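You operate a simulated robot arm through the tools that you are given. There is no shell and no other tool.

The job below is to be done with a simulated robot arm. You get a single attempt, and the scene is never put back.

Task
Close up the strainer, wipe the muddy splash off the deck and open the suction valve.
Fine: lid shut and clamp bar over it before the valve; use the orange pad and put it back. What is to be rubbed or washed off counts as gone when no trace of it is left.

It is judged by the outcome, as a careful person would: the job done as asked, and still so three seconds after it is handed in. It fails if anything else is knocked over, pushed out of place, dropped, spilled or broken. Lids that push on must go on centred and level and be pressed home; caps that screw on are set level and turned clockwise until they are tight.

Robot
A 6-joint arm with a two-finger gripper, fixed in place. Base frame: the origin is at the foot of the arm, x ahead of it, y to its left, z up; the work surface is at about z = 600. Units: mm, rad, N and s.
Its first joint turns from -2.897 to 2.897 rad. Payload 3.43 kg.
The tool frame sits at the grasp point between the pads (the TCP): z along the fingers, y along the line on which they close. The tips reach 20 mm beyond it. Largest opening 190 mm; the body of the gripper starts 248 mm behind the TCP.
Orientation is that of the tool frame in the base frame, as a unit quaternion [w, x, y, z]. With the fingers straight down and closing along the base's y, the tool's x points along the base's -x, its y along +y and its z along -z.

Tools
- The arm moves only by the tool nudge_tool. Its argument "deltas" is a list of rows, each a list of 3 entries, a list of its own where there are three numbers: the shift along the tool's x, y, z in mm, then the turn, a rotation vector about the tool's x, y, z in rad, then the gripper command, from -1 (shut) to 1 (fully open), values between in proportion. In form: [[[tx, ty, tz], [wx, wy, wz], jaw], ...]. A call has 1 to 20 rows; each row is the pose to reach, as a shift and turn from the pose commanded when the call began, along the tool's axes at that moment. Each row takes 0.2 s and may step no farther than 50 mm and 0.15 rad from the row before; otherwise, or with a gripper value out of range, the whole call is refused. Where a pose cannot be reached the arm comes as near as it can. A force on the tool above 90 N (or 10 N above the force at the start of the call, whichever is more), or a blocked arm, ends the call early, and 0.2 s more pass. Each finger travels about 45 mm/s and halts on what it meets, pressing with about 25 N; the grip force reading is that of the motor and also rises with nothing between the fingers. The clock runs only during rows and for 0.2 s after the last one: add rows that repeat a pose to give the fingers time. It gives the time, the measured TCP pose, the force on the tool (base axes), the opening and the grip force at its end, in the units of the frame above (readings bear some noise), with the torque about the TCP (base axes, N m) and any sound that the robot's microphone picked up.
- Cameras (640 x 400 px; columns grow to the right, rows downward): "scene" is fixed at [218.8, -501.7, 1580]; the picture's right is [0.67, -0.75, 0.00], its down [-0.39, -0.34, -0.86] and it looks along [0.64, 0.57, -0.52] (base axes); focal length 354 px, centre (320, 200). "wrist" rides on the gripper at [70, -8, -288] in the tool frame; the picture's right is [0.12, 0.99, 0.00], its down [-0.96, 0.12, -0.25] and it looks along [-0.25, 0.03, 0.97] (tool axes); focal length 261 px, centre (320, 200). There is no depth. A picture from a camera that has moved, and an enlarged one, comes with that camera's place and axes in the base frame and with its lens.
- get_image(camera): a new picture of that camera. The clock stands still meanwhile.
- slide_trunk(by): slides the trunk up (or, below 0, down) by that many mm; the arm rides with it, the base frame stays. It gives what a move gives, with no picture.
- inspect(camera, box): a new picture of the part [left, top, right, bottom] of that camera's present view, enlarged. The clock stands still meanwhile.
- sign_off(): hands the job in; it is judged then, once.

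Nothing tells you positions but the pictures and the camera data. Unless the task says otherwise, let go and move clear before handing in.

The tools are called after "Emit:" by a JSON object that holds its "api" and its "payload". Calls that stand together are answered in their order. nudge_tool: Moves the arm, as the interface text tells. Its arguments: {"type":"object","properties":{"deltas":{"type":"array","items":{"type":"array"}}},"required":["deltas"]} The other tools are called the same way: slide_trunk (by) slides the trunk up or down; get_image (camera) takes a picture; inspect (camera, box) takes an enlarged picture of a part of a camera's view; sign_off () hands the job in.

At the start:

```text
t: 0.0
position: [497.3, 458.5, 1234.2]
orientation: [0.0, -0.001, 1.0, 0.0]
ft_force: [0.1, 0.3, -0.2]
wrist_torque: [0.0, 0.03, -0.01]
width: 190.1
finger_force: 0.1
trunk travel left (down, up): [-175.0, 65.0]
```

scene: 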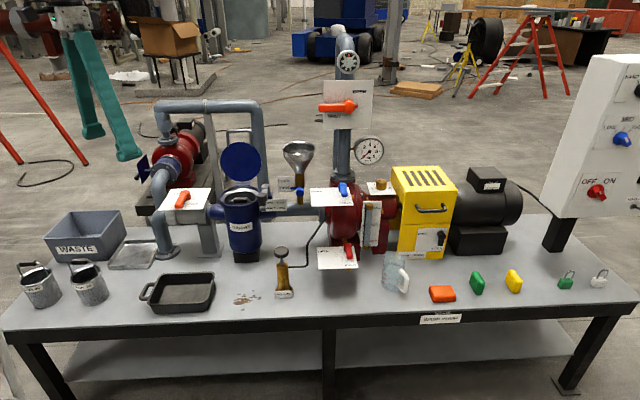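
wrist: 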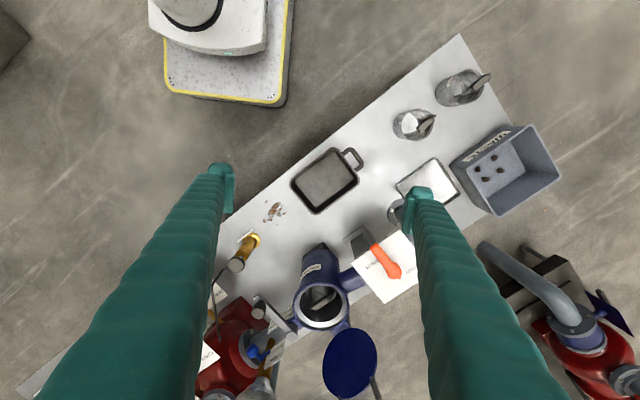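

I see a pump bench with a blue strainer whose lid stands open, a muddy splash on the deck, an orange pad at the front, and red/orange/blue valve handles. I'll look closer before moving.

Emit:
{"api": "inspect", "payload": {"camera": "scene", "box": [140, 90, 300, 190]}}

Emit:
{"api": "inspect", "payload": {"camera": "scene", "box": [140, 180, 300, 280]}}

Emit:
{"api": "inspect", "payload": {"camera": "scene", "box": [270, 140, 430, 240]}}

Emit:
{"api": "inspect", "payload": {"camera": "scene", "box": [220, 220, 380, 320]}}

Emit:
{"api": "inspect", "payload": {"camera": "scene", "box": [380, 230, 620, 330]}}

Emit:
{"api": "inspect", "payload": {"camera": "wrist", "box": [220, 160, 420, 400]}}

Emit:
{"api": "inspect", "payload": {"camera": "scene", "box": [0, 190, 160, 310]}}

```text
4.00 times, centred on (220, 140) of scene
camera zoom: at [218.8, -501.7, 1580.0], right [0.67, -0.75, 0.0], down [-0.39, -0.34, -0.86], along [0.64, 0.57, -0.52], focal length 1417 px, centre (720, 440)
```

zoom: 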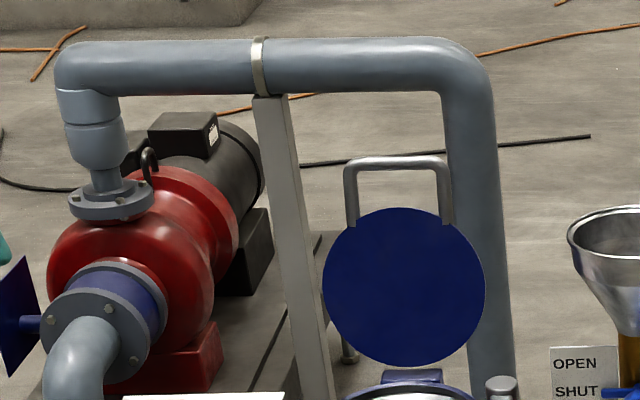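

```text
4.00 times, centred on (220, 230) of scene
camera zoom: at [218.8, -501.7, 1580.0], right [0.67, -0.75, 0.0], down [-0.39, -0.34, -0.86], along [0.64, 0.57, -0.52], focal length 1417 px, centre (720, 80)
```

zoom: 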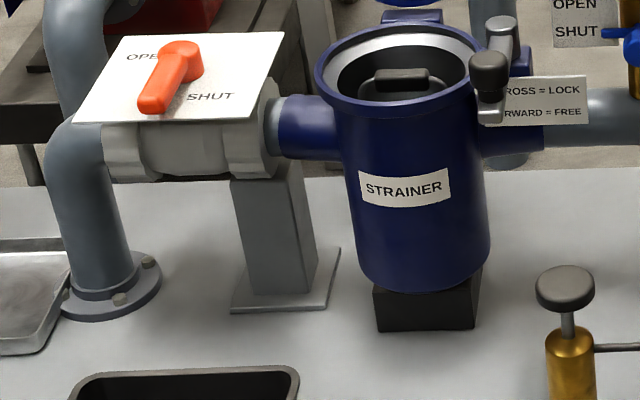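

```text
4.00 times, centred on (350, 190) of scene
camera zoom: at [218.8, -501.7, 1580.0], right [0.67, -0.75, 0.0], down [-0.39, -0.34, -0.86], along [0.64, 0.57, -0.52], focal length 1417 px, centre (200, 240)
```

zoom: 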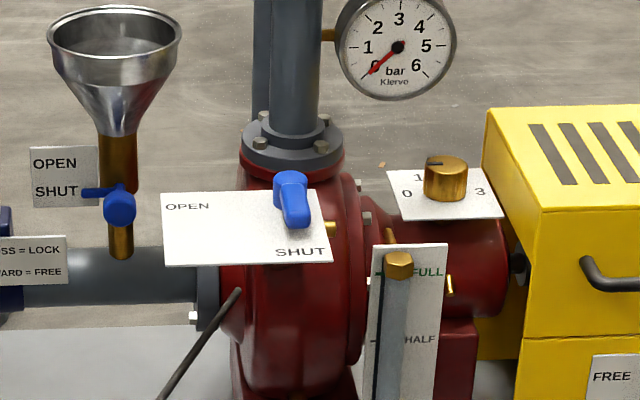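

```text
4.00 times, centred on (300, 270) of scene
camera zoom: at [218.8, -501.7, 1580.0], right [0.67, -0.75, 0.0], down [-0.39, -0.34, -0.86], along [0.64, 0.57, -0.52], focal length 1417 px, centre (400, -80)
```

zoom: 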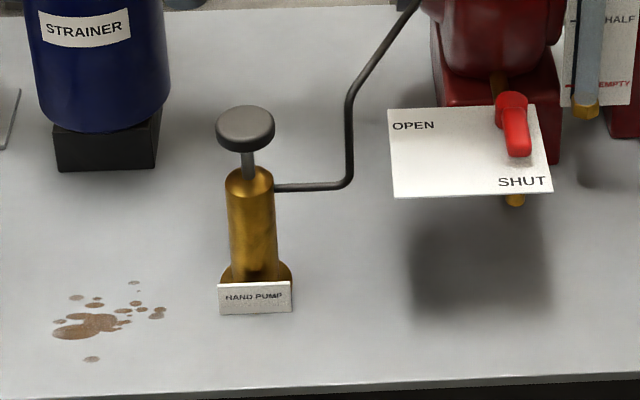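

```text
2.67 times, centred on (500, 280) of scene
camera zoom: at [218.8, -501.7, 1580.0], right [0.67, -0.75, 0.0], down [-0.39, -0.34, -0.86], along [0.64, 0.57, -0.52], focal length 945 px, centre (-160, -13)
```

zoom: 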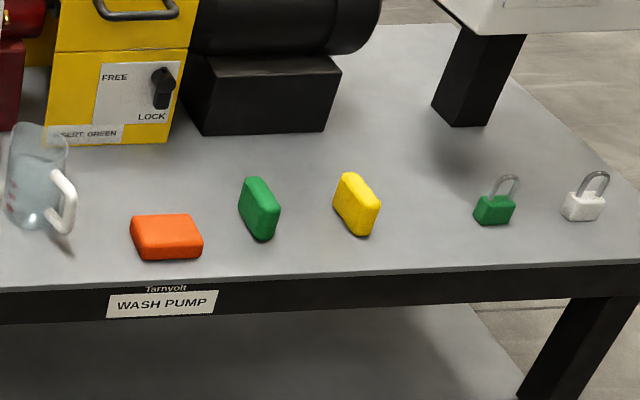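

```text
1.67 times, centred on (320, 280) of wrist
camera zoom: at [427.1, 451.5, 1521.1], right [-0.12, 0.99, 0.0], down [0.96, 0.12, 0.25], along [0.25, 0.03, -0.97], focal length 434 px, centre (320, 67)
```

zoom: 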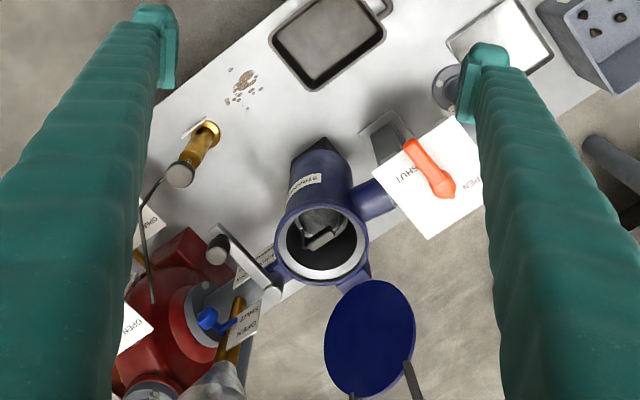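

```text
3.33 times, centred on (80, 250) of scene
camera zoom: at [218.8, -501.7, 1580.0], right [0.67, -0.75, 0.0], down [-0.39, -0.34, -0.86], along [0.64, 0.57, -0.52], focal length 1181 px, centre (1120, 33)
```

zoom: 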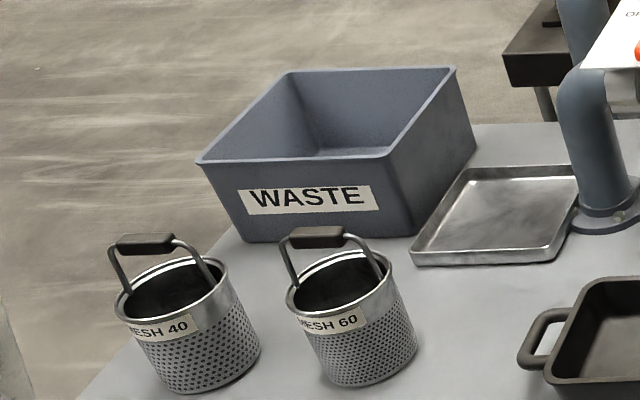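

The bench runs diagonally, about 45° to the base, with the splash near (725, 320) and the orange pad near (1220, -210). The strainer mouth is near (897, 512), z about 885, with the lid hinged behind it. I'll swing the wrist camera round to look at the strainer square-on.

Emit:
{"api": "nudge_tool", "payload": {"deltas": [[[-18, -24, 0], [0, 0, -0.13], 1], [[-36, -48, 0], [0, 0, -0.26], 1], [[-54, -72, 0], [0, 0, -0.39], 1], [[-72, -96, 0], [0, 0, -0.52], 1], [[-90, -120, 0], [0, 0, -0.65], 1], [[-106, -143, 0], [0, 0, -0.78], 1]]}}

Emit:
{"api": "get_image", "payload": {"camera": "wrist"}}

Emit:
{"api": "get_image", "payload": {"camera": "scene"}}

```text
t: 1.4
position: [602.7, 316.5, 1233.3]
orientation: [0.001, -0.381, 0.925, 0.001]
ft_force: [0.1, 1.6, -0.6]
wrist_torque: [-0.08, -0.09, 0.0]
width: 189.9
finger_force: 0.1
trunk travel left (down, up): [-175.0, 65.0]
```

```text
taken
camera wrist: at [559.1, 261.5, 1521.0], right [-0.78, 0.62, 0.0], down [0.6, 0.76, 0.25], along [0.15, 0.19, -0.97], focal length 261 px, centre (320, 200)
```

wrist: 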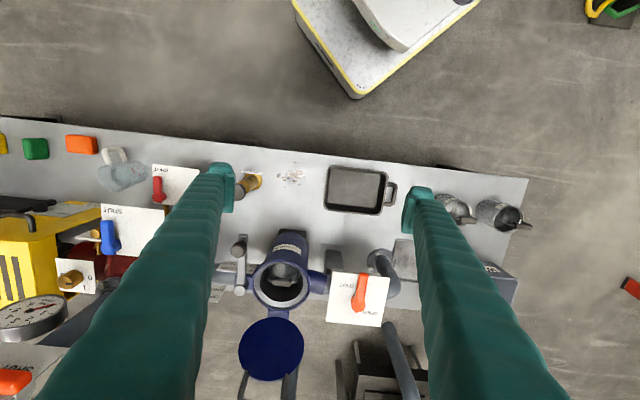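

```text
taken
```

scene: 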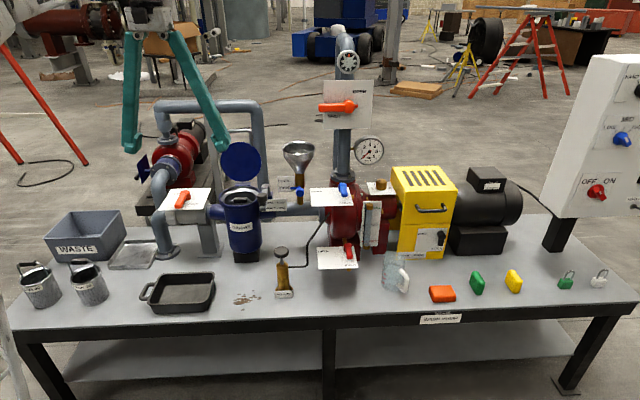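

Pad confirmed near (1216, -212), at the edge of reach. I'll enlarge the strainer area from here.

Emit:
{"api": "inspect", "payload": {"camera": "wrist", "box": [200, 210, 400, 400]}}

Emit:
{"api": "inspect", "payload": {"camera": "wrist", "box": [0, 110, 160, 210]}}

Emit:
{"api": "inspect", "payload": {"camera": "scene", "box": [200, 130, 300, 210]}}

```text
2.11 times, centred on (300, 305) of wrist
camera zoom: at [559.1, 261.5, 1521.0], right [-0.78, 0.62, 0.0], down [0.6, 0.76, 0.25], along [0.15, 0.19, -0.97], focal length 549 px, centre (362, -21)
```

zoom: 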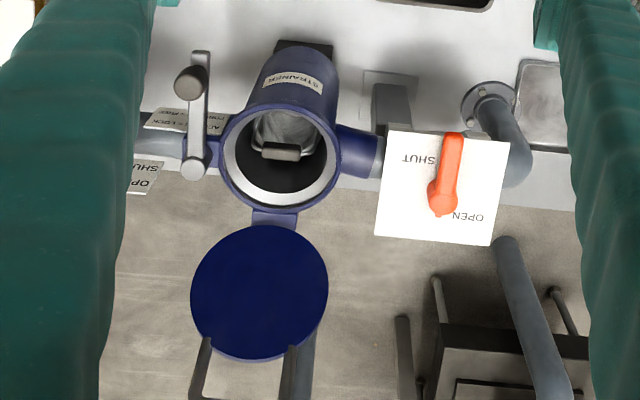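

```text
4.00 times, centred on (80, 160) of wrist
camera zoom: at [559.1, 261.5, 1521.0], right [-0.78, 0.62, 0.0], down [0.6, 0.76, 0.25], along [0.15, 0.19, -0.97], focal length 1043 px, centre (1280, 360)
```

zoom: 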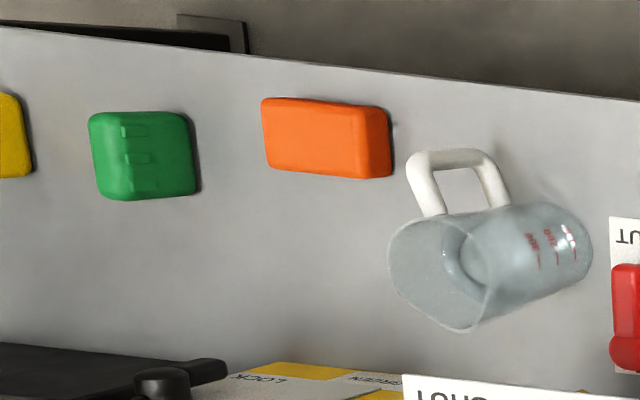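

```text
5.00 times, centred on (250, 170) of scene
camera zoom: at [218.8, -501.7, 1580.0], right [0.67, -0.75, 0.0], down [-0.39, -0.34, -0.86], along [0.64, 0.57, -0.52], focal length 1771 px, centre (670, 350)
```

zoom: 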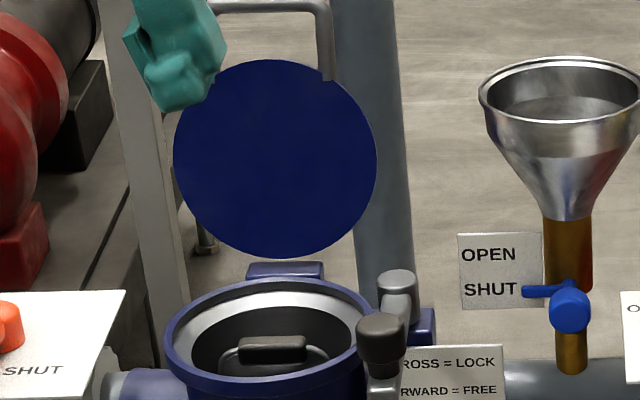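

The lid is open about 107°, with its centre at roughly n=1103, s=262 in bench axes and z about 990. Its grab handle reaches past the rim, to z about 1100. I'll move the camera further over the bench for a better look at the handle, and test reach on the way.

Emit:
{"api": "nudge_tool", "payload": {"deltas": [[[-50, 0, 0], [0, 0, 0], 1], [[-100, 0, 0], [0, 0, 0], 1], [[-150, 0, 0], [0, 0, 0], 1], [[-200, 0, 0], [0, 0, 0], 1], [[-250, 0, 0], [0, 0, 0], 1]]}}

Emit:
{"api": "get_image", "payload": {"camera": "wrist"}}

Emit:
{"api": "get_image", "payload": {"camera": "scene"}}

```text
t: 2.6
position: [772.3, 487.8, 1220.9]
orientation: [0.003, -0.38, 0.925, 0.0]
ft_force: [0.0, -0.9, 0.9]
wrist_torque: [0.18, -0.14, 0.01]
width: 190.0
finger_force: 0.1
out of reach, approached as far as the arm can: row 5
trunk travel left (down, up): [-175.0, 65.0]
```

```text
taken
camera wrist: at [727.1, 431.1, 1509.0], right [-0.78, 0.62, 0.0], down [0.6, 0.76, 0.25], along [0.16, 0.2, -0.97], focal length 261 px, centre (320, 200)
```

wrist: 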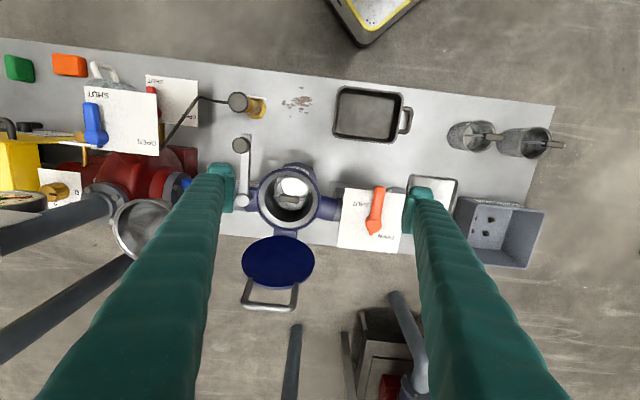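

```text
taken
```

scene: 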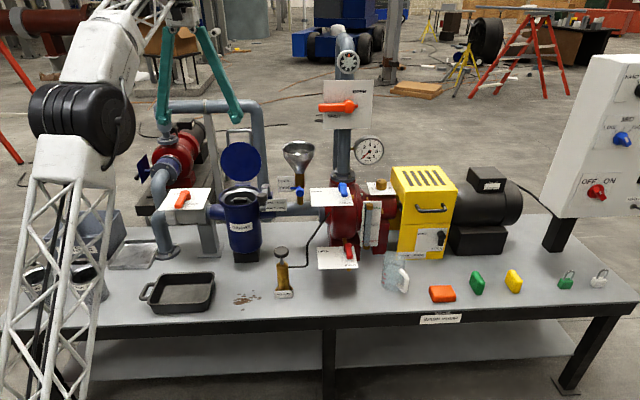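

The straight-down reach ends at radius 914 at this height, so the far items need a tilted tool. I'll enlarge these views to fix the geometry of the lid handle, clamp bar and valve lever.

Emit:
{"api": "inspect", "payload": {"camera": "wrist", "box": [220, 120, 348, 200]}}

Emit:
{"api": "inspect", "payload": {"camera": "wrist", "box": [220, 230, 348, 310]}}

Emit:
{"api": "inspect", "payload": {"camera": "wrist", "box": [300, 170, 460, 270]}}

Emit:
{"api": "inspect", "payload": {"camera": "wrist", "box": [230, 80, 358, 160]}}

```text
5.00 times, centred on (284, 160) of wrist
camera zoom: at [727.1, 431.1, 1509.0], right [-0.78, 0.62, 0.0], down [0.6, 0.76, 0.25], along [0.16, 0.2, -0.97], focal length 1303 px, centre (500, 400)
```

zoom: 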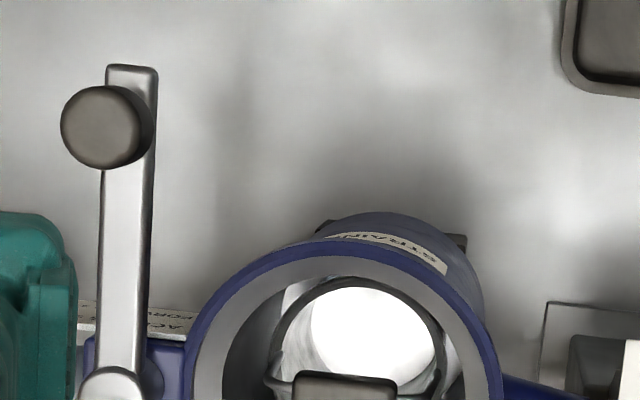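

```text
5.00 times, centred on (284, 270) of wrist
camera zoom: at [727.1, 431.1, 1509.0], right [-0.78, 0.62, 0.0], down [0.6, 0.76, 0.25], along [0.16, 0.2, -0.97], focal length 1303 px, centre (500, -150)
```

zoom: 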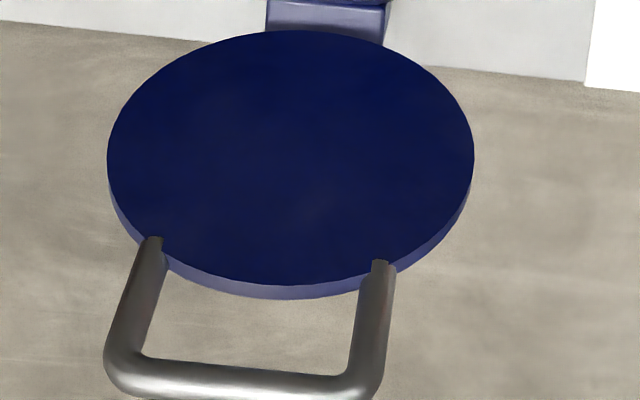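

```text
4.00 times, centred on (380, 220) of wrist
camera zoom: at [727.1, 431.1, 1509.0], right [-0.78, 0.62, 0.0], down [0.6, 0.76, 0.25], along [0.16, 0.2, -0.97], focal length 1043 px, centre (80, 120)
```

zoom: 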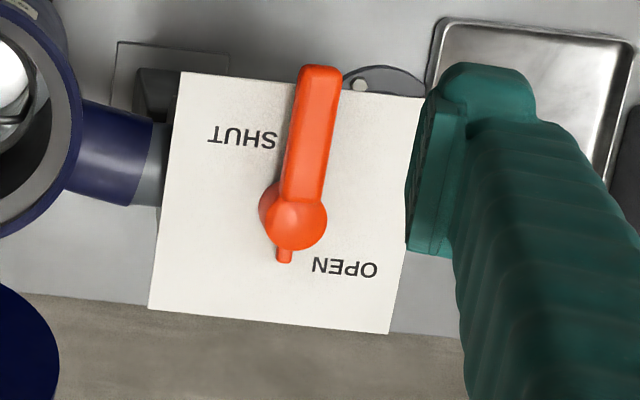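

```text
5.00 times, centred on (294, 120) of wrist
camera zoom: at [727.1, 431.1, 1509.0], right [-0.78, 0.62, 0.0], down [0.6, 0.76, 0.25], along [0.16, 0.2, -0.97], focal length 1303 px, centre (450, 600)
```

zoom: 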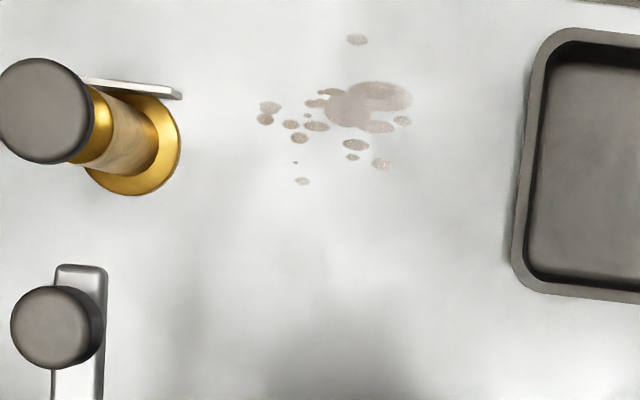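

The valve lever points forward to SHUT, and OPEN is a quarter turn clockwise toward the left. The clamp bar points forward and must swing over the lid to the left. I'll back off, turn the wrist so the fingers close along the bench's depth, then tilt outward to take the lid's handle bar.

Emit:
{"api": "nudge_tool", "payload": {"deltas": [[[50, 0, 0], [0, 0, 0], 1], [[100, -10, 0], [0, 0, 0.14], 0.6], [[100, -20, 0], [0, 0, 0.28], 0.2], [[100, -30, 0], [0, 0, 0.42], 0.0], [[100, -40, 0], [0, 0, 0.56], -0.2], [[100, -50, 0], [0, 0, 0.7], -0.3], [[100, -60, 0], [0, 0, 0.84], -0.3], [[100, -65, 0], [0, 0, 0.98], -0.3], [[100, -65, 0], [0, 0, 1.12], -0.3], [[100, -65, 0], [0, 0, 1.26], -0.3], [[100, -65, 0], [0, 0, 1.4], -0.3], [[100, -65, 0], [0, 0, 1.5], -0.3], [[100, -65, 0], [0, 0, 1.571], -0.3]]}}

Emit:
{"api": "get_image", "payload": {"camera": "wrist"}}

```text
refused: row 2 steps farther than a row can; nothing moved
```

```text
taken
camera wrist: at [727.1, 431.1, 1509.0], right [-0.78, 0.62, 0.0], down [0.6, 0.76, 0.25], along [0.16, 0.2, -0.97], focal length 261 px, centre (320, 200)
```

wrist: 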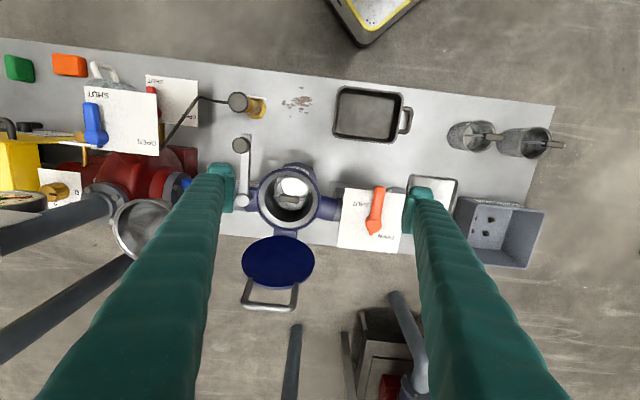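

One row stepped slightly too far, so I'll split it and resend.

Emit:
{"api": "nudge_tool", "payload": {"deltas": [[[45, 0, 0], [0, 0, 0], 1], [[90, -10, 0], [0, 0, 0.14], 0.6], [[100, -20, 0], [0, 0, 0.28], 0.2], [[100, -30, 0], [0, 0, 0.42], 0.0], [[100, -40, 0], [0, 0, 0.56], -0.2], [[100, -50, 0], [0, 0, 0.7], -0.3], [[100, -60, 0], [0, 0, 0.84], -0.3], [[100, -65, 0], [0, 0, 0.98], -0.3], [[100, -65, 0], [0, 0, 1.12], -0.3], [[100, -65, 0], [0, 0, 1.26], -0.3], [[100, -65, 0], [0, 0, 1.4], -0.3], [[100, -65, 0], [0, 0, 1.5], -0.3], [[100, -65, 0], [0, 0, 1.571], -0.3]]}}

Emit:
{"api": "get_image", "payload": {"camera": "wrist"}}

```text
t: 5.4
position: [747.0, 368.6, 1219.7]
orientation: [0.0, 0.386, 0.922, 0.0]
ft_force: [-0.6, -0.2, -0.1]
wrist_torque: [0.02, 0.0, 0.02]
width: 66.3
finger_force: 0.1
trunk travel left (down, up): [-175.0, 65.0]
```

```text
taken
camera wrist: at [692.5, 415.2, 1508.0], right [0.62, 0.78, 0.0], down [0.76, -0.6, 0.25], along [0.19, -0.15, -0.97], focal length 261 px, centre (320, 200)
```

wrist: 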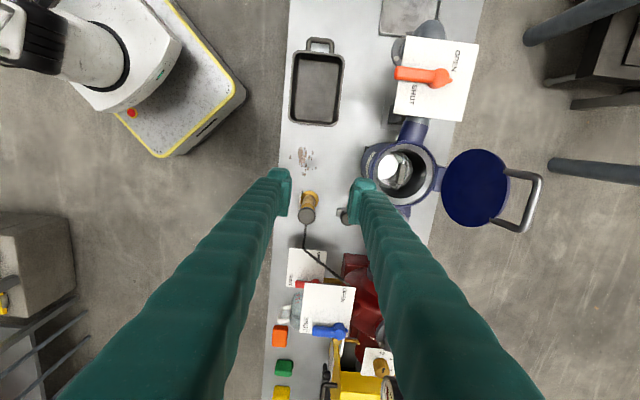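

The crossbar triangulates to n=1139, z=1100, s=263, and I'm aligned with it at s=264. I'll tilt the tool about 35° outward and check the direction.

Emit:
{"api": "nudge_tool", "payload": {"deltas": [[[0, 0, 0], [-0.14, 0, 0], -0.3], [[0, 0, 0], [-0.28, 0, 0], -0.3], [[0, 0, 0], [-0.42, 0, 0], -0.3], [[0, 0, 0], [-0.54, 0, 0], -0.3], [[0, 0, 0], [-0.61, 0, 0], -0.3]]}}

```text
t: 6.6
position: [748.5, 369.5, 1220.1]
orientation: [0.116, 0.367, 0.88, 0.277]
ft_force: [0.8, 0.4, -0.3]
wrist_torque: [-0.01, 0.02, 0.02]
width: 66.1
finger_force: 0.0
trunk travel left (down, up): [-175.0, 65.0]
```

Emit:
{"api": "nudge_tool", "payload": {"deltas": [[[0, 36, 33], [0, 0, 0], -0.3], [[0, 72, 66], [0, 0, 0], -0.3], [[0, 108, 99], [0, 0, 0], -0.3], [[0, 144, 132], [0, 0, 0], -0.3], [[0, 180, 165], [0, 0, 0], -0.3], [[0, 217, 198], [0, 0, 0], -0.3]]}}

Emit:
{"api": "get_image", "payload": {"camera": "wrist"}}

Emit:
{"api": "inspect", "payload": {"camera": "scene", "box": [160, 60, 320, 200]}}

```text
t: 8.0
position: [954.1, 575.9, 1185.1]
orientation: [0.115, 0.367, 0.88, 0.277]
ft_force: [-0.2, -1.0, 0.2]
wrist_torque: [-0.01, -0.07, 0.0]
width: 66.4
finger_force: 0.1
trunk travel left (down, up): [-175.0, 65.0]
```

```text
taken
camera wrist: at [782.4, 505.6, 1415.1], right [0.49, 0.66, 0.57], down [0.64, -0.72, 0.27], along [0.58, 0.23, -0.78], focal length 261 px, centre (320, 200)
```

wrist: 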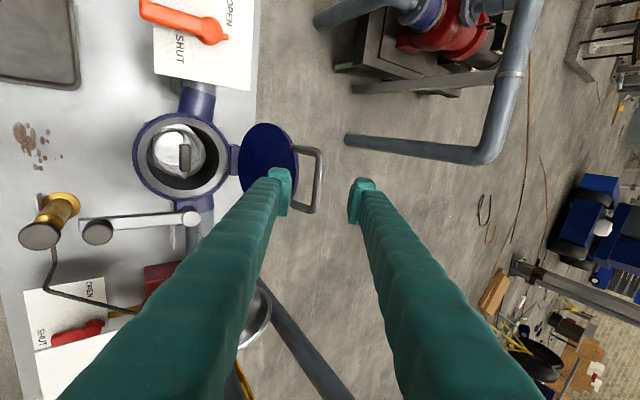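

```text
2.86 times, centred on (240, 130) of scene
camera zoom: at [218.8, -501.7, 1580.0], right [0.67, -0.75, 0.0], down [-0.39, -0.34, -0.86], along [0.64, 0.57, -0.52], focal length 1012 px, centre (549, 400)
```

zoom: 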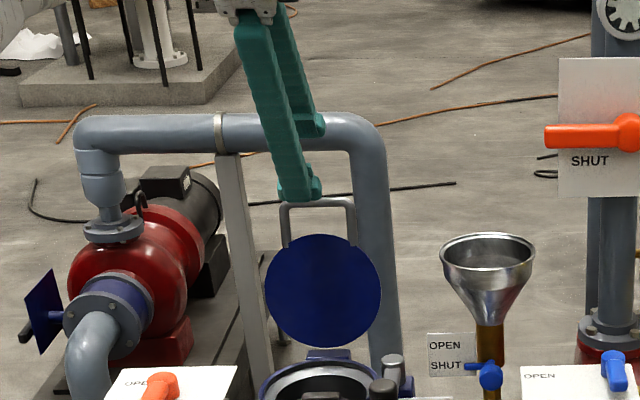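

The bar sits about 102 mm ahead along the tool and 5 mm off to the lower side. I'll advance so that the fingers straddle it.

Emit:
{"api": "nudge_tool", "payload": {"deltas": [[[0, -4, 30], [0, 0, 0], -0.3], [[0, -5, 60], [0, 0, 0], -0.3], [[0, -5, 80], [0, 0, 0], -0.3], [[0, -5, 94], [0, 0, 0], -0.3]]}}

Emit:
{"api": "get_image", "payload": {"camera": "wrist"}}

Emit:
{"api": "inspect", "payload": {"camera": "scene", "box": [190, 90, 290, 170]}}

```text
t: 9.0
position: [989.0, 610.6, 1102.0]
orientation: [0.115, 0.368, 0.88, 0.277]
ft_force: [-0.9, -0.8, -0.2]
wrist_torque: [-0.01, 0.01, 0.0]
width: 66.6
finger_force: 0.1
trunk travel left (down, up): [-175.0, 65.0]
```

```text
taken
camera wrist: at [819.0, 540.0, 1333.3], right [0.49, 0.66, 0.57], down [0.64, -0.72, 0.27], along [0.58, 0.23, -0.78], focal length 261 px, centre (320, 200)
```

wrist: 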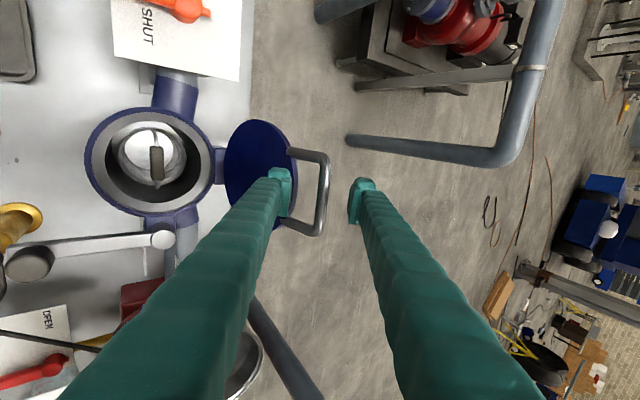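

```text
5.00 times, centred on (240, 130) of scene
camera zoom: at [218.8, -501.7, 1580.0], right [0.67, -0.75, 0.0], down [-0.39, -0.34, -0.86], along [0.64, 0.57, -0.52], focal length 1771 px, centre (720, 550)
```

zoom: 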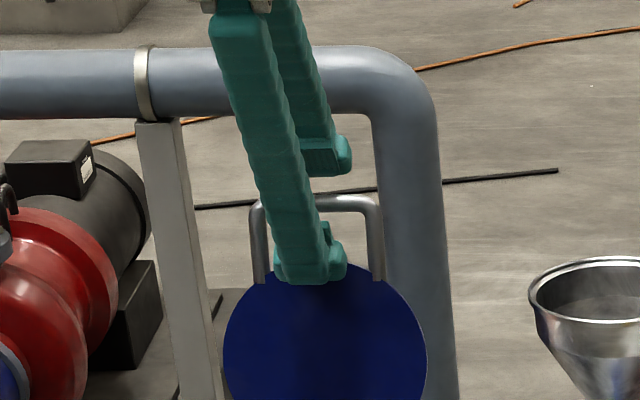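

The bar now lies between the fingers, so I'll close on it to confirm contact.

Emit:
{"api": "nudge_tool", "payload": {"deltas": [[[0, 0, 0], [0, 0, 0], -0.6], [[0, 0, 0], [0, 0, 0], -0.8], [[0, 0, 0], [0, 0, 0], -1], [[0, 0, 0], [0, 0, 0], -1], [[0, 0, 0], [0, 0, 0], -1]]}}

Emit:
{"api": "get_image", "payload": {"camera": "wrist"}}

```text
t: 10.2
position: [990.9, 609.3, 1103.3]
orientation: [0.116, 0.367, 0.88, 0.278]
ft_force: [1.3, 2.1, 5.3]
wrist_torque: [0.44, 0.36, -0.89]
width: 11.4
finger_force: 43.9
trunk travel left (down, up): [-175.0, 65.0]
```

```text
taken
camera wrist: at [818.8, 540.0, 1333.9], right [0.49, 0.66, 0.57], down [0.64, -0.72, 0.27], along [0.59, 0.23, -0.78], focal length 261 px, centre (320, 200)
```

wrist: 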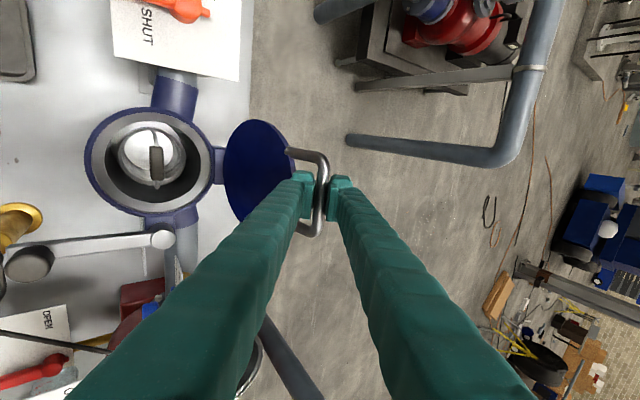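

The bar is gripped (11.4 mm, no strain on the arm). I'll loosen to a light straddle and carry the bar along its arc about the hinge, bringing the tool more upright as I go.

Emit:
{"api": "nudge_tool", "payload": {"deltas": [[[0, 0, 0], [0, 0, 0], -0.78], [[0, -16.5, -16.5], [0, 0, 0], -0.78], [[0, -30, -28.4], [0.04, 0, 0], -0.78], [[0, -44.3, -39.6], [0.08, 0, 0], -0.78], [[0, -59.6, -49.1], [0.12, 0, 0], -0.78], [[0, -75.5, -57.8], [0.17, 0, 0], -0.78], [[0, -92.5, -64.9], [0.22, 0, 0], -0.78], [[0, -109.6, -70.1], [0.27, 0, 0], -0.78]]}}

Emit:
{"api": "get_image", "payload": {"camera": "wrist"}}

Emit:
{"api": "inspect", "payload": {"camera": "scene", "box": [190, 110, 290, 190]}}

```text
t: 12.0
position: [897.7, 518.7, 1097.0]
orientation: [0.065, 0.38, 0.91, 0.155]
ft_force: [-1.2, -0.3, -1.5]
wrist_torque: [0.0, -0.03, -0.01]
width: 21.5
finger_force: 0.5
trunk travel left (down, up): [-175.0, 65.0]
```

```text
taken
camera wrist: at [774.7, 496.1, 1365.3], right [0.58, 0.74, 0.33], down [0.7, -0.67, 0.27], along [0.42, 0.07, -0.9], focal length 261 px, centre (320, 200)
```

wrist: 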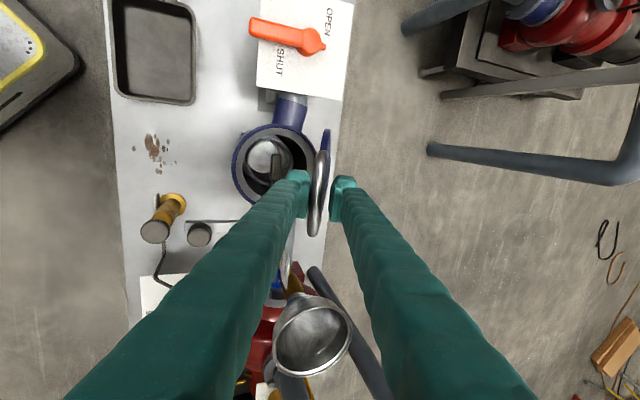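

```text
5.00 times, centred on (240, 150) of scene
camera zoom: at [218.8, -501.7, 1580.0], right [0.67, -0.75, 0.0], down [-0.39, -0.34, -0.86], along [0.64, 0.57, -0.52], focal length 1771 px, centre (720, 450)
```

zoom: 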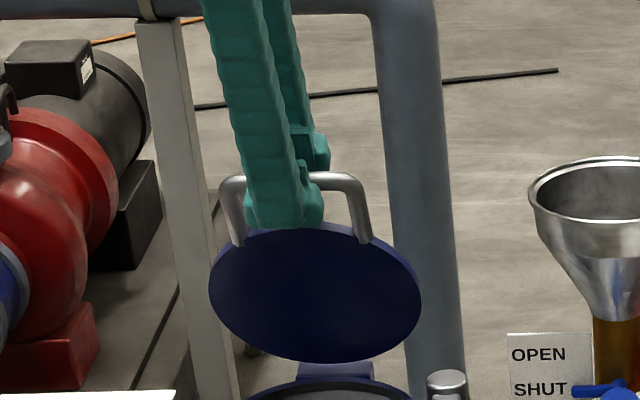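

The lid is following cleanly. For the downward part I'll tilt the tool outward again, so the lower finger carries the lid and it cannot drop.

Emit:
{"api": "nudge_tool", "payload": {"deltas": [[[0, -25, 1.8], [-0.045, 0, 0], -0.78], [[0, -50.1, 6.7], [-0.09, 0, 0], -0.78], [[0, -74.1, 14.7], [-0.135, 0, 0], -0.78], [[0, -97.4, 25], [-0.18, 0, 0], -0.78], [[0, -118.7, 38.7], [-0.225, 0, 0], -0.78], [[0, -138.8, 54.9], [-0.27, 0, 0], -0.78], [[0, -156.3, 73.1], [-0.315, 0, 0], -0.78], [[0, -171.5, 93.2], [-0.36, 0, 0], -0.78]]}}

Emit:
{"api": "get_image", "payload": {"camera": "wrist"}}

Emit:
{"api": "inspect", "payload": {"camera": "scene", "box": [190, 140, 290, 220]}}

```text
t: 13.8
position: [805.1, 425.9, 952.8]
orientation: [0.132, 0.362, 0.867, 0.317]
ft_force: [-3.7, -3.1, -3.1]
wrist_torque: [-0.12, -0.02, 0.03]
width: 23.6
finger_force: 1.9
trunk travel left (down, up): [-175.0, 65.0]
```

```text
taken
camera wrist: at [618.8, 341.8, 1166.9], right [0.46, 0.62, 0.64], down [0.63, -0.73, 0.26], along [0.63, 0.28, -0.72], focal length 261 px, centre (320, 200)
```

wrist: 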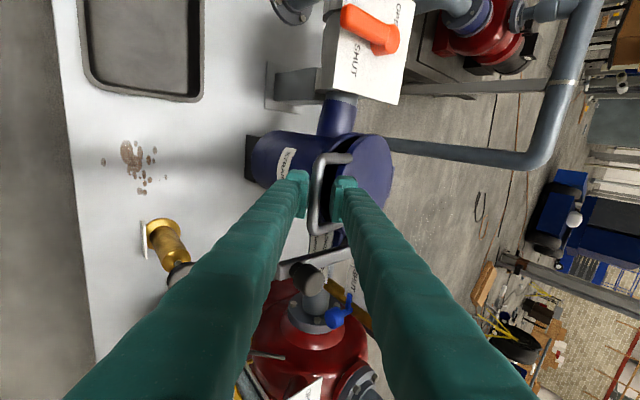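

```text
5.00 times, centred on (240, 180) of scene
camera zoom: at [218.8, -501.7, 1580.0], right [0.67, -0.75, 0.0], down [-0.39, -0.34, -0.86], along [0.64, 0.57, -0.52], focal length 1771 px, centre (720, 300)
```

zoom: 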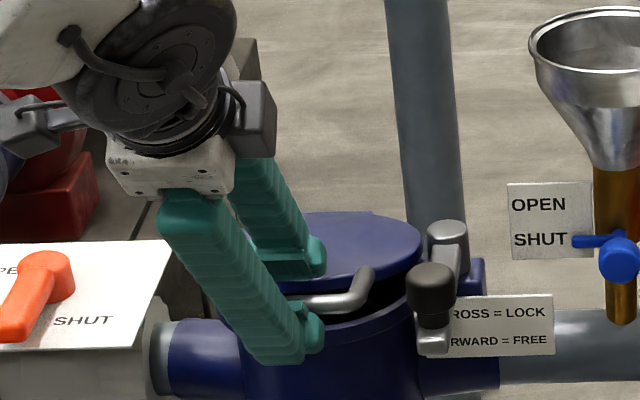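

The lid is about 14° from shut and still supported. I'll ease it further down.

Emit:
{"api": "nudge_tool", "payload": {"deltas": [[[0, -10, 5], [0, 0, 0], -0.78], [[0, -19.7, 11], [0, 0, 0], -0.78], [[0, -25, 16], [0, 0, 0], -0.78], [[0, -30, 20], [0, 0, 0], -0.78]]}}

Emit:
{"api": "get_image", "payload": {"camera": "wrist"}}

Emit:
{"api": "inspect", "payload": {"camera": "scene", "box": [190, 140, 290, 220]}}

```text
t: 14.8
position: [798.5, 420.1, 917.8]
orientation: [0.132, 0.362, 0.867, 0.316]
ft_force: [0.2, 0.5, 1.3]
wrist_torque: [0.0, -0.02, 0.0]
width: 21.1
finger_force: 0.0
trunk travel left (down, up): [-175.0, 65.0]
```

```text
taken
camera wrist: at [612.4, 335.6, 1132.1], right [0.46, 0.62, 0.64], down [0.63, -0.73, 0.26], along [0.63, 0.28, -0.72], focal length 261 px, centre (320, 200)
```

wrist: 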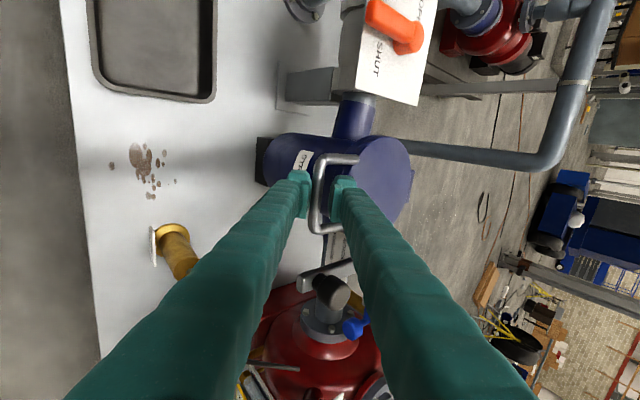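

```text
5.00 times, centred on (240, 180) of scene
camera zoom: at [218.8, -501.7, 1580.0], right [0.67, -0.75, 0.0], down [-0.39, -0.34, -0.86], along [0.64, 0.57, -0.52], focal length 1771 px, centre (720, 300)
```

zoom: 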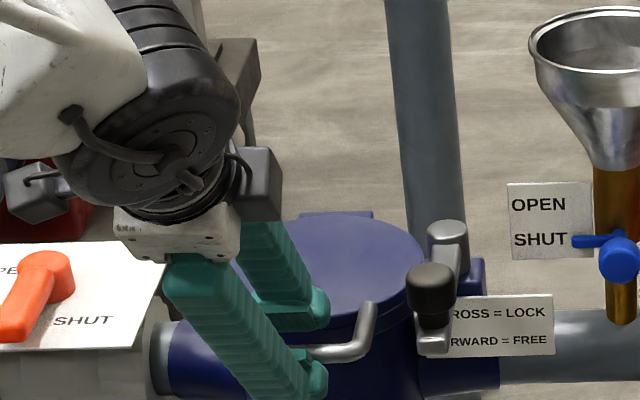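

The lid looks shut with no load on the fingers. I'll back straight out and check.

Emit:
{"api": "nudge_tool", "payload": {"deltas": [[[0, 0, -20], [0, 0, 0], -0.75], [[0, 0, -50], [0, 0, 0], -0.75], [[0, 0, -90], [0, 0, 0], -0.75], [[0, 0, -130], [0, 0, 0], -0.8], [[0, 0, -170], [0, 0, 0], -1], [[0, 0, -190], [0, 0, 0], -1]]}}

Emit:
{"api": "get_image", "payload": {"camera": "wrist"}}

Emit:
{"api": "inspect", "payload": {"camera": "scene", "box": [190, 140, 290, 220]}}

```text
t: 16.2
position: [711.2, 333.3, 1062.3]
orientation: [0.131, 0.362, 0.867, 0.316]
ft_force: [0.4, 0.3, -1.0]
wrist_torque: [-0.01, 0.04, 0.02]
width: 0.0
finger_force: 24.8
trunk travel left (down, up): [-175.0, 65.0]
```

```text
taken
camera wrist: at [525.6, 249.3, 1277.0], right [0.46, 0.62, 0.64], down [0.63, -0.73, 0.26], along [0.63, 0.28, -0.72], focal length 261 px, centre (320, 200)
```

wrist: 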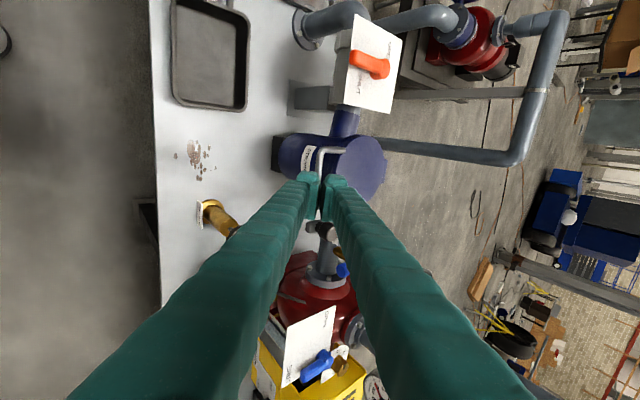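

```text
5.00 times, centred on (240, 180) of scene
camera zoom: at [218.8, -501.7, 1580.0], right [0.67, -0.75, 0.0], down [-0.39, -0.34, -0.86], along [0.64, 0.57, -0.52], focal length 1771 px, centre (720, 300)
```

zoom: 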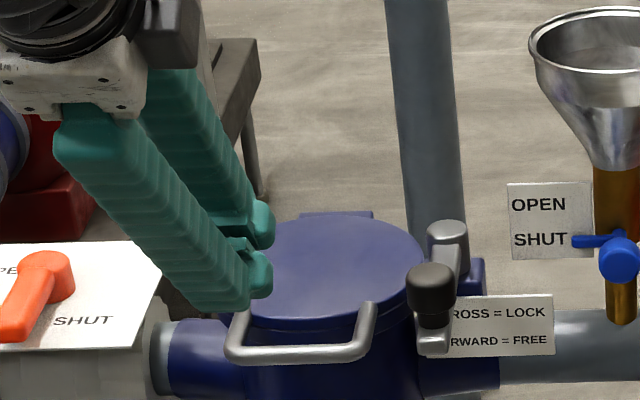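

The lid lies flat on the strainer. I'll press lightly on top with the closed fingers to make sure it's home.

Emit:
{"api": "nudge_tool", "payload": {"deltas": [[[0, 18, 36], [0.1, 0, 0], -1], [[0, 36, 72], [0.2, 0, 0], -1], [[0, 54, 108], [0.3, 0, 0], -1], [[0, 72, 145], [0.4, 0, 0], -1], [[0, 88.7, 182], [0.45, 0, 0], -1]]}}

Emit:
{"api": "get_image", "payload": {"camera": "wrist"}}

```text
t: 17.4
position: [842.6, 463.2, 981.2]
orientation: [0.048, 0.382, 0.916, 0.115]
ft_force: [-0.1, -0.8, 1.3]
wrist_torque: [0.1, -0.14, 0.01]
width: 0.0
finger_force: 24.9
trunk travel left (down, up): [-175.0, 65.0]
```

```text
taken
camera wrist: at [736.7, 458.6, 1257.7], right [0.6, 0.76, 0.25], down [0.71, -0.65, 0.27], along [0.36, 0.01, -0.93], focal length 261 px, centre (320, 200)
```

wrist: 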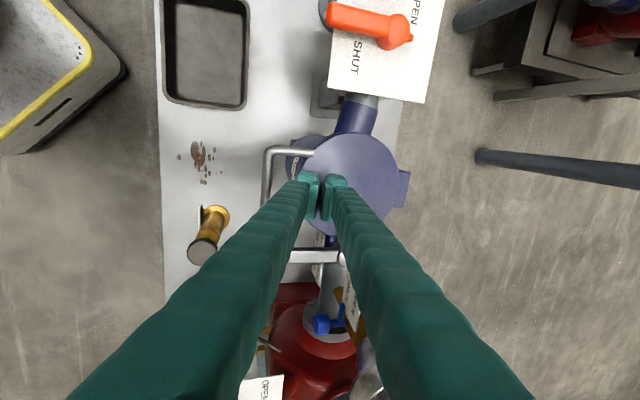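

Emit:
{"api": "nudge_tool", "payload": {"deltas": [[[0, -4, 16], [0, 0, 0], -1], [[0, -8, 31], [0, 0, 0], -1], [[0, -10, 40], [0, 0, 0], -1], [[0, -11.5, 45], [0, 0, 0], -1]]}}

Emit:
{"api": "inspect", "payload": {"camera": "scene", "box": [190, 140, 290, 220]}}

```text
t: 18.4
position: [842.8, 464.4, 935.2]
orientation: [0.047, 0.382, 0.916, 0.115]
ft_force: [0.0, 0.9, -0.4]
wrist_torque: [-0.05, -0.02, 0.0]
width: 0.2
finger_force: 24.8
trunk travel left (down, up): [-175.0, 65.0]
```

```text
5.00 times, centred on (240, 180) of scene
camera zoom: at [218.8, -501.7, 1580.0], right [0.67, -0.75, 0.0], down [-0.39, -0.34, -0.86], along [0.64, 0.57, -0.52], focal length 1771 px, centre (720, 300)
```

zoom: 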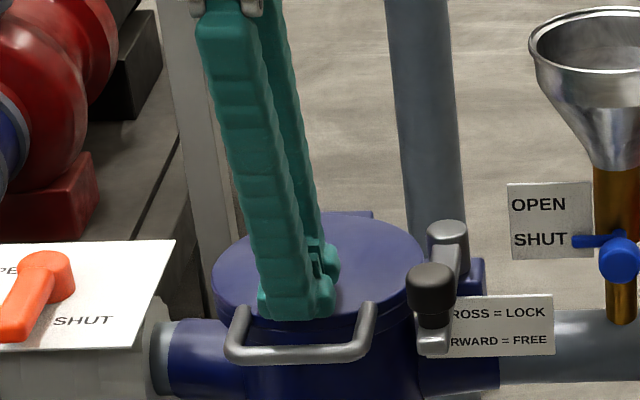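

Emit:
{"api": "nudge_tool", "payload": {"deltas": [[[0, -0.7, 3], [0, 0, 0], -1], [[0, -1.5, 6], [0, 0, 0], -1], [[0, -2, 8], [0, 0, 0], -1], [[0, -2.5, 10], [0, 0, 0], -1]]}}

```text
t: 19.4
position: [841.6, 464.3, 929.3]
orientation: [0.05, 0.382, 0.915, 0.117]
ft_force: [-1.6, -2.1, 44.7]
wrist_torque: [-0.24, 0.41, -0.03]
width: 0.0
finger_force: 25.1
trunk travel left (down, up): [-175.0, 65.0]
```

The lid top is at about z=910 and took 45 N, so it's seated. Now the clamp bar: its pivot is at (956, 435) and its knob at (872, 351), with the knob top at z=965. I'll retreat, straighten the tool and turn it to grasp the knob.

Emit:
{"api": "nudge_tool", "payload": {"deltas": [[[0, 9.9, -38.7], [0, 0, 0], -1], [[0, 19.8, -77.5], [0.1, 0, 0], -1], [[0, 29.6, -116], [0.2, 0, 0], -1], [[0, 29.6, -140], [0.25, 0, 0], -0.6], [[0, 29.6, -140], [0.25, 0, 0], -0.3]]}}

Emit:
{"api": "inspect", "payload": {"camera": "scene", "box": [190, 140, 290, 220]}}

```text
t: 20.6
position: [837.7, 459.6, 1067.4]
orientation: [0.0, 0.385, 0.923, 0.0]
ft_force: [-0.5, -0.1, -0.3]
wrist_torque: [-0.06, 0.01, -0.03]
width: 51.1
finger_force: 0.1
trunk travel left (down, up): [-175.0, 65.0]
```

```text
5.00 times, centred on (240, 180) of scene
camera zoom: at [218.8, -501.7, 1580.0], right [0.67, -0.75, 0.0], down [-0.39, -0.34, -0.86], along [0.64, 0.57, -0.52], focal length 1771 px, centre (720, 300)
```

zoom: 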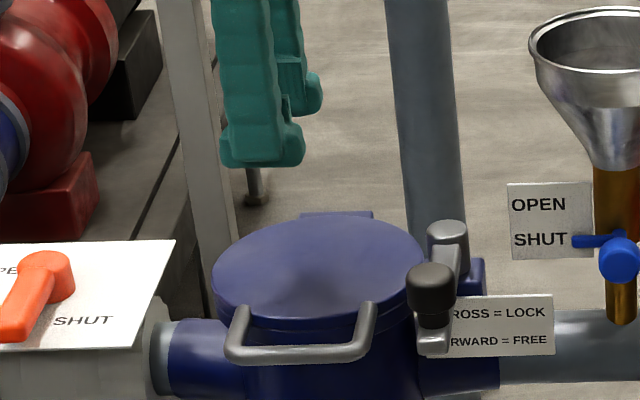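

Emit:
{"api": "nudge_tool", "payload": {"deltas": [[[-16, -12, 0], [0, 0, -0.13], -0.3], [[-32, -24, 0], [0, 0, -0.26], -0.3], [[-48, -36, 0], [0, 0, -0.39], -0.3], [[-64, -48, 0], [0, 0, -0.52], -0.3], [[-80, -60, 0], [0, 0, -0.65], -0.3], [[-86, -68, 0], [0, 0, -0.79], -0.3]]}}

Emit:
{"api": "nudge_tool", "payload": {"deltas": [[[0, 0, 0], [0, -0.13, 0], -0.3], [[0, 0, 0], [0, -0.26, 0], -0.3]]}}

Emit:
{"api": "get_image", "payload": {"camera": "wrist"}}

Emit:
{"api": "inspect", "payload": {"camera": "scene", "box": [190, 140, 318, 220]}}

```text
t: 22.0
position: [850.6, 348.9, 1067.6]
orientation: [0.0, -0.001, 1.0, 0.001]
ft_force: [0.0, 0.5, -0.8]
wrist_torque: [-0.01, 0.04, 0.01]
width: 66.4
finger_force: 0.0
trunk travel left (down, up): [-175.0, 65.0]
```

```text
t: 22.6
position: [850.6, 350.4, 1066.1]
orientation: [0.131, 0.0, 0.991, 0.0]
ft_force: [1.0, 0.2, -1.5]
wrist_torque: [0.0, 0.16, -0.02]
width: 66.6
finger_force: 0.0
trunk travel left (down, up): [-175.0, 65.0]
```

```text
taken
camera wrist: at [709.1, 342.4, 1326.2], right [-0.11, 0.99, -0.03], down [0.87, 0.12, 0.49], along [0.49, 0.03, -0.87], focal length 261 px, centre (320, 200)
```

wrist: 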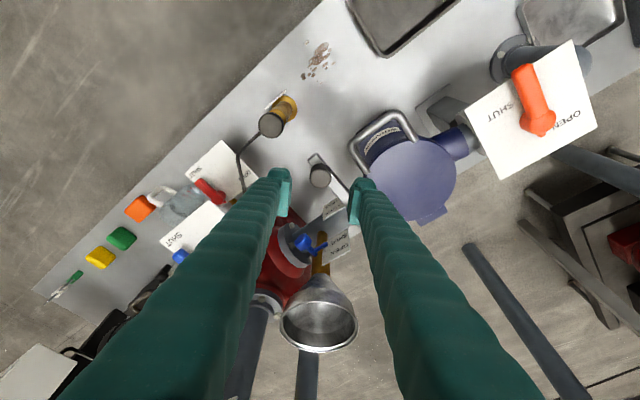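

```text
5.00 times, centred on (254, 180) of scene
camera zoom: at [218.8, -501.7, 1580.0], right [0.67, -0.75, 0.0], down [-0.39, -0.34, -0.86], along [0.64, 0.57, -0.52], focal length 1771 px, centre (650, 300)
```

zoom: 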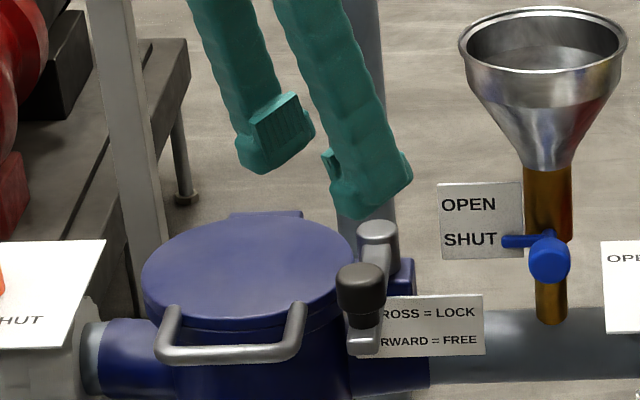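

The knob lines up with the tool. I'll lower onto it with the fingers straddling.

Emit:
{"api": "nudge_tool", "payload": {"deltas": [[[3, 0.3, 40], [0, 0, 0], -0.3], [[6, 0.6, 80], [0, 0, 0], -0.3], [[7, 0.6, 100], [0, 0, 0], -0.3], [[7.9, 0.6, 112.7], [0, 0, 0], -0.3]]}}

Emit:
{"api": "get_image", "payload": {"camera": "wrist"}}

Emit:
{"api": "inspect", "payload": {"camera": "scene", "box": [190, 140, 318, 220]}}

```text
t: 23.6
position: [871.6, 351.9, 956.2]
orientation: [0.13, 0.001, 0.991, -0.001]
ft_force: [-0.2, -0.3, -0.4]
wrist_torque: [-0.02, -0.02, 0.06]
width: 66.3
finger_force: 0.1
trunk travel left (down, up): [-175.0, 65.0]
```

```text
taken
camera wrist: at [729.8, 343.7, 1216.0], right [-0.11, 0.99, -0.03], down [0.87, 0.11, 0.49], along [0.49, 0.03, -0.87], focal length 261 px, centre (320, 200)
```

wrist: 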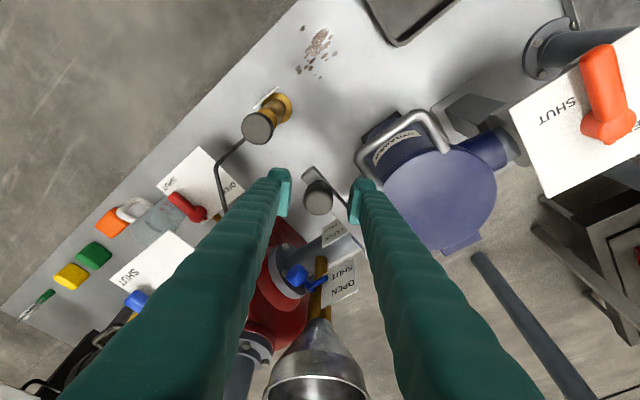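

```text
5.00 times, centred on (254, 180) of scene
camera zoom: at [218.8, -501.7, 1580.0], right [0.67, -0.75, 0.0], down [-0.39, -0.34, -0.86], along [0.64, 0.57, -0.52], focal length 1771 px, centre (650, 300)
```

zoom: 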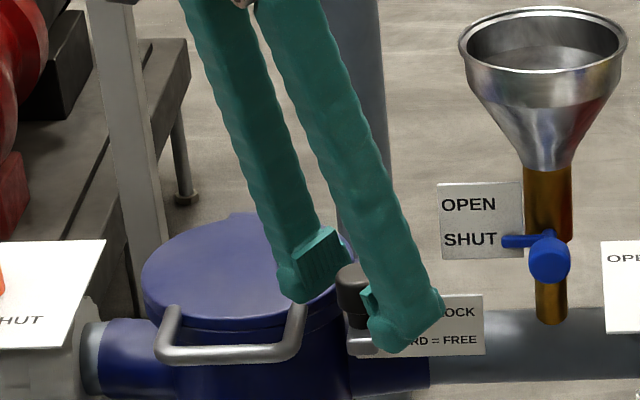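

Emit:
{"api": "nudge_tool", "payload": {"deltas": [[[0, 0, 0], [0, 0, 0], -0.5], [[0, 0, 0], [0, 0, 0], -0.7], [[0, 0, 0], [0, 0, 0], -1], [[0, 0, 0], [0, 0, 0], -1]]}}

Emit:
{"api": "inspect", "payload": {"camera": "scene", "box": [190, 140, 318, 220]}}

Emit:
{"api": "inspect", "payload": {"camera": "wrist", "box": [260, 130, 420, 230]}}

```text
t: 24.6
position: [871.9, 350.1, 957.0]
orientation: [0.129, 0.001, 0.992, 0.0]
ft_force: [-1.7, -2.8, -0.5]
wrist_torque: [-0.04, 0.02, -0.01]
width: 32.7
finger_force: 45.0
trunk travel left (down, up): [-175.0, 65.0]
```

```text
5.00 times, centred on (254, 180) of scene
camera zoom: at [218.8, -501.7, 1580.0], right [0.67, -0.75, 0.0], down [-0.39, -0.34, -0.86], along [0.64, 0.57, -0.52], focal length 1771 px, centre (650, 300)
```

zoom: 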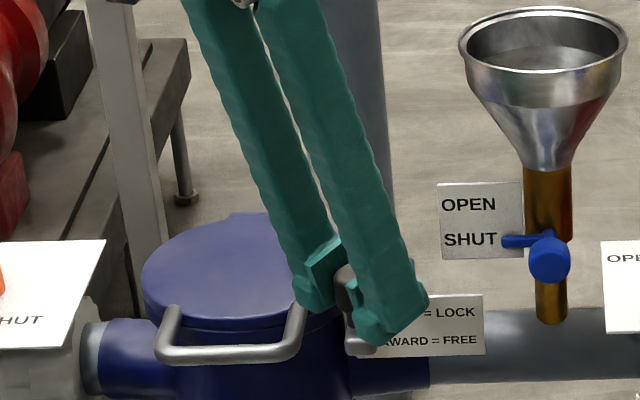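

```text
4.00 times, centred on (340, 180) of wrist
camera zoom: at [729.8, 343.3, 1216.2], right [-0.11, 0.99, -0.03], down [0.87, 0.11, 0.49], along [0.49, 0.03, -0.87], focal length 1043 px, centre (240, 280)
```

zoom: 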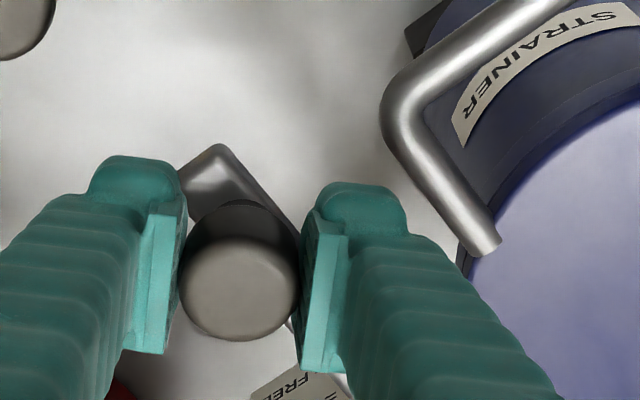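

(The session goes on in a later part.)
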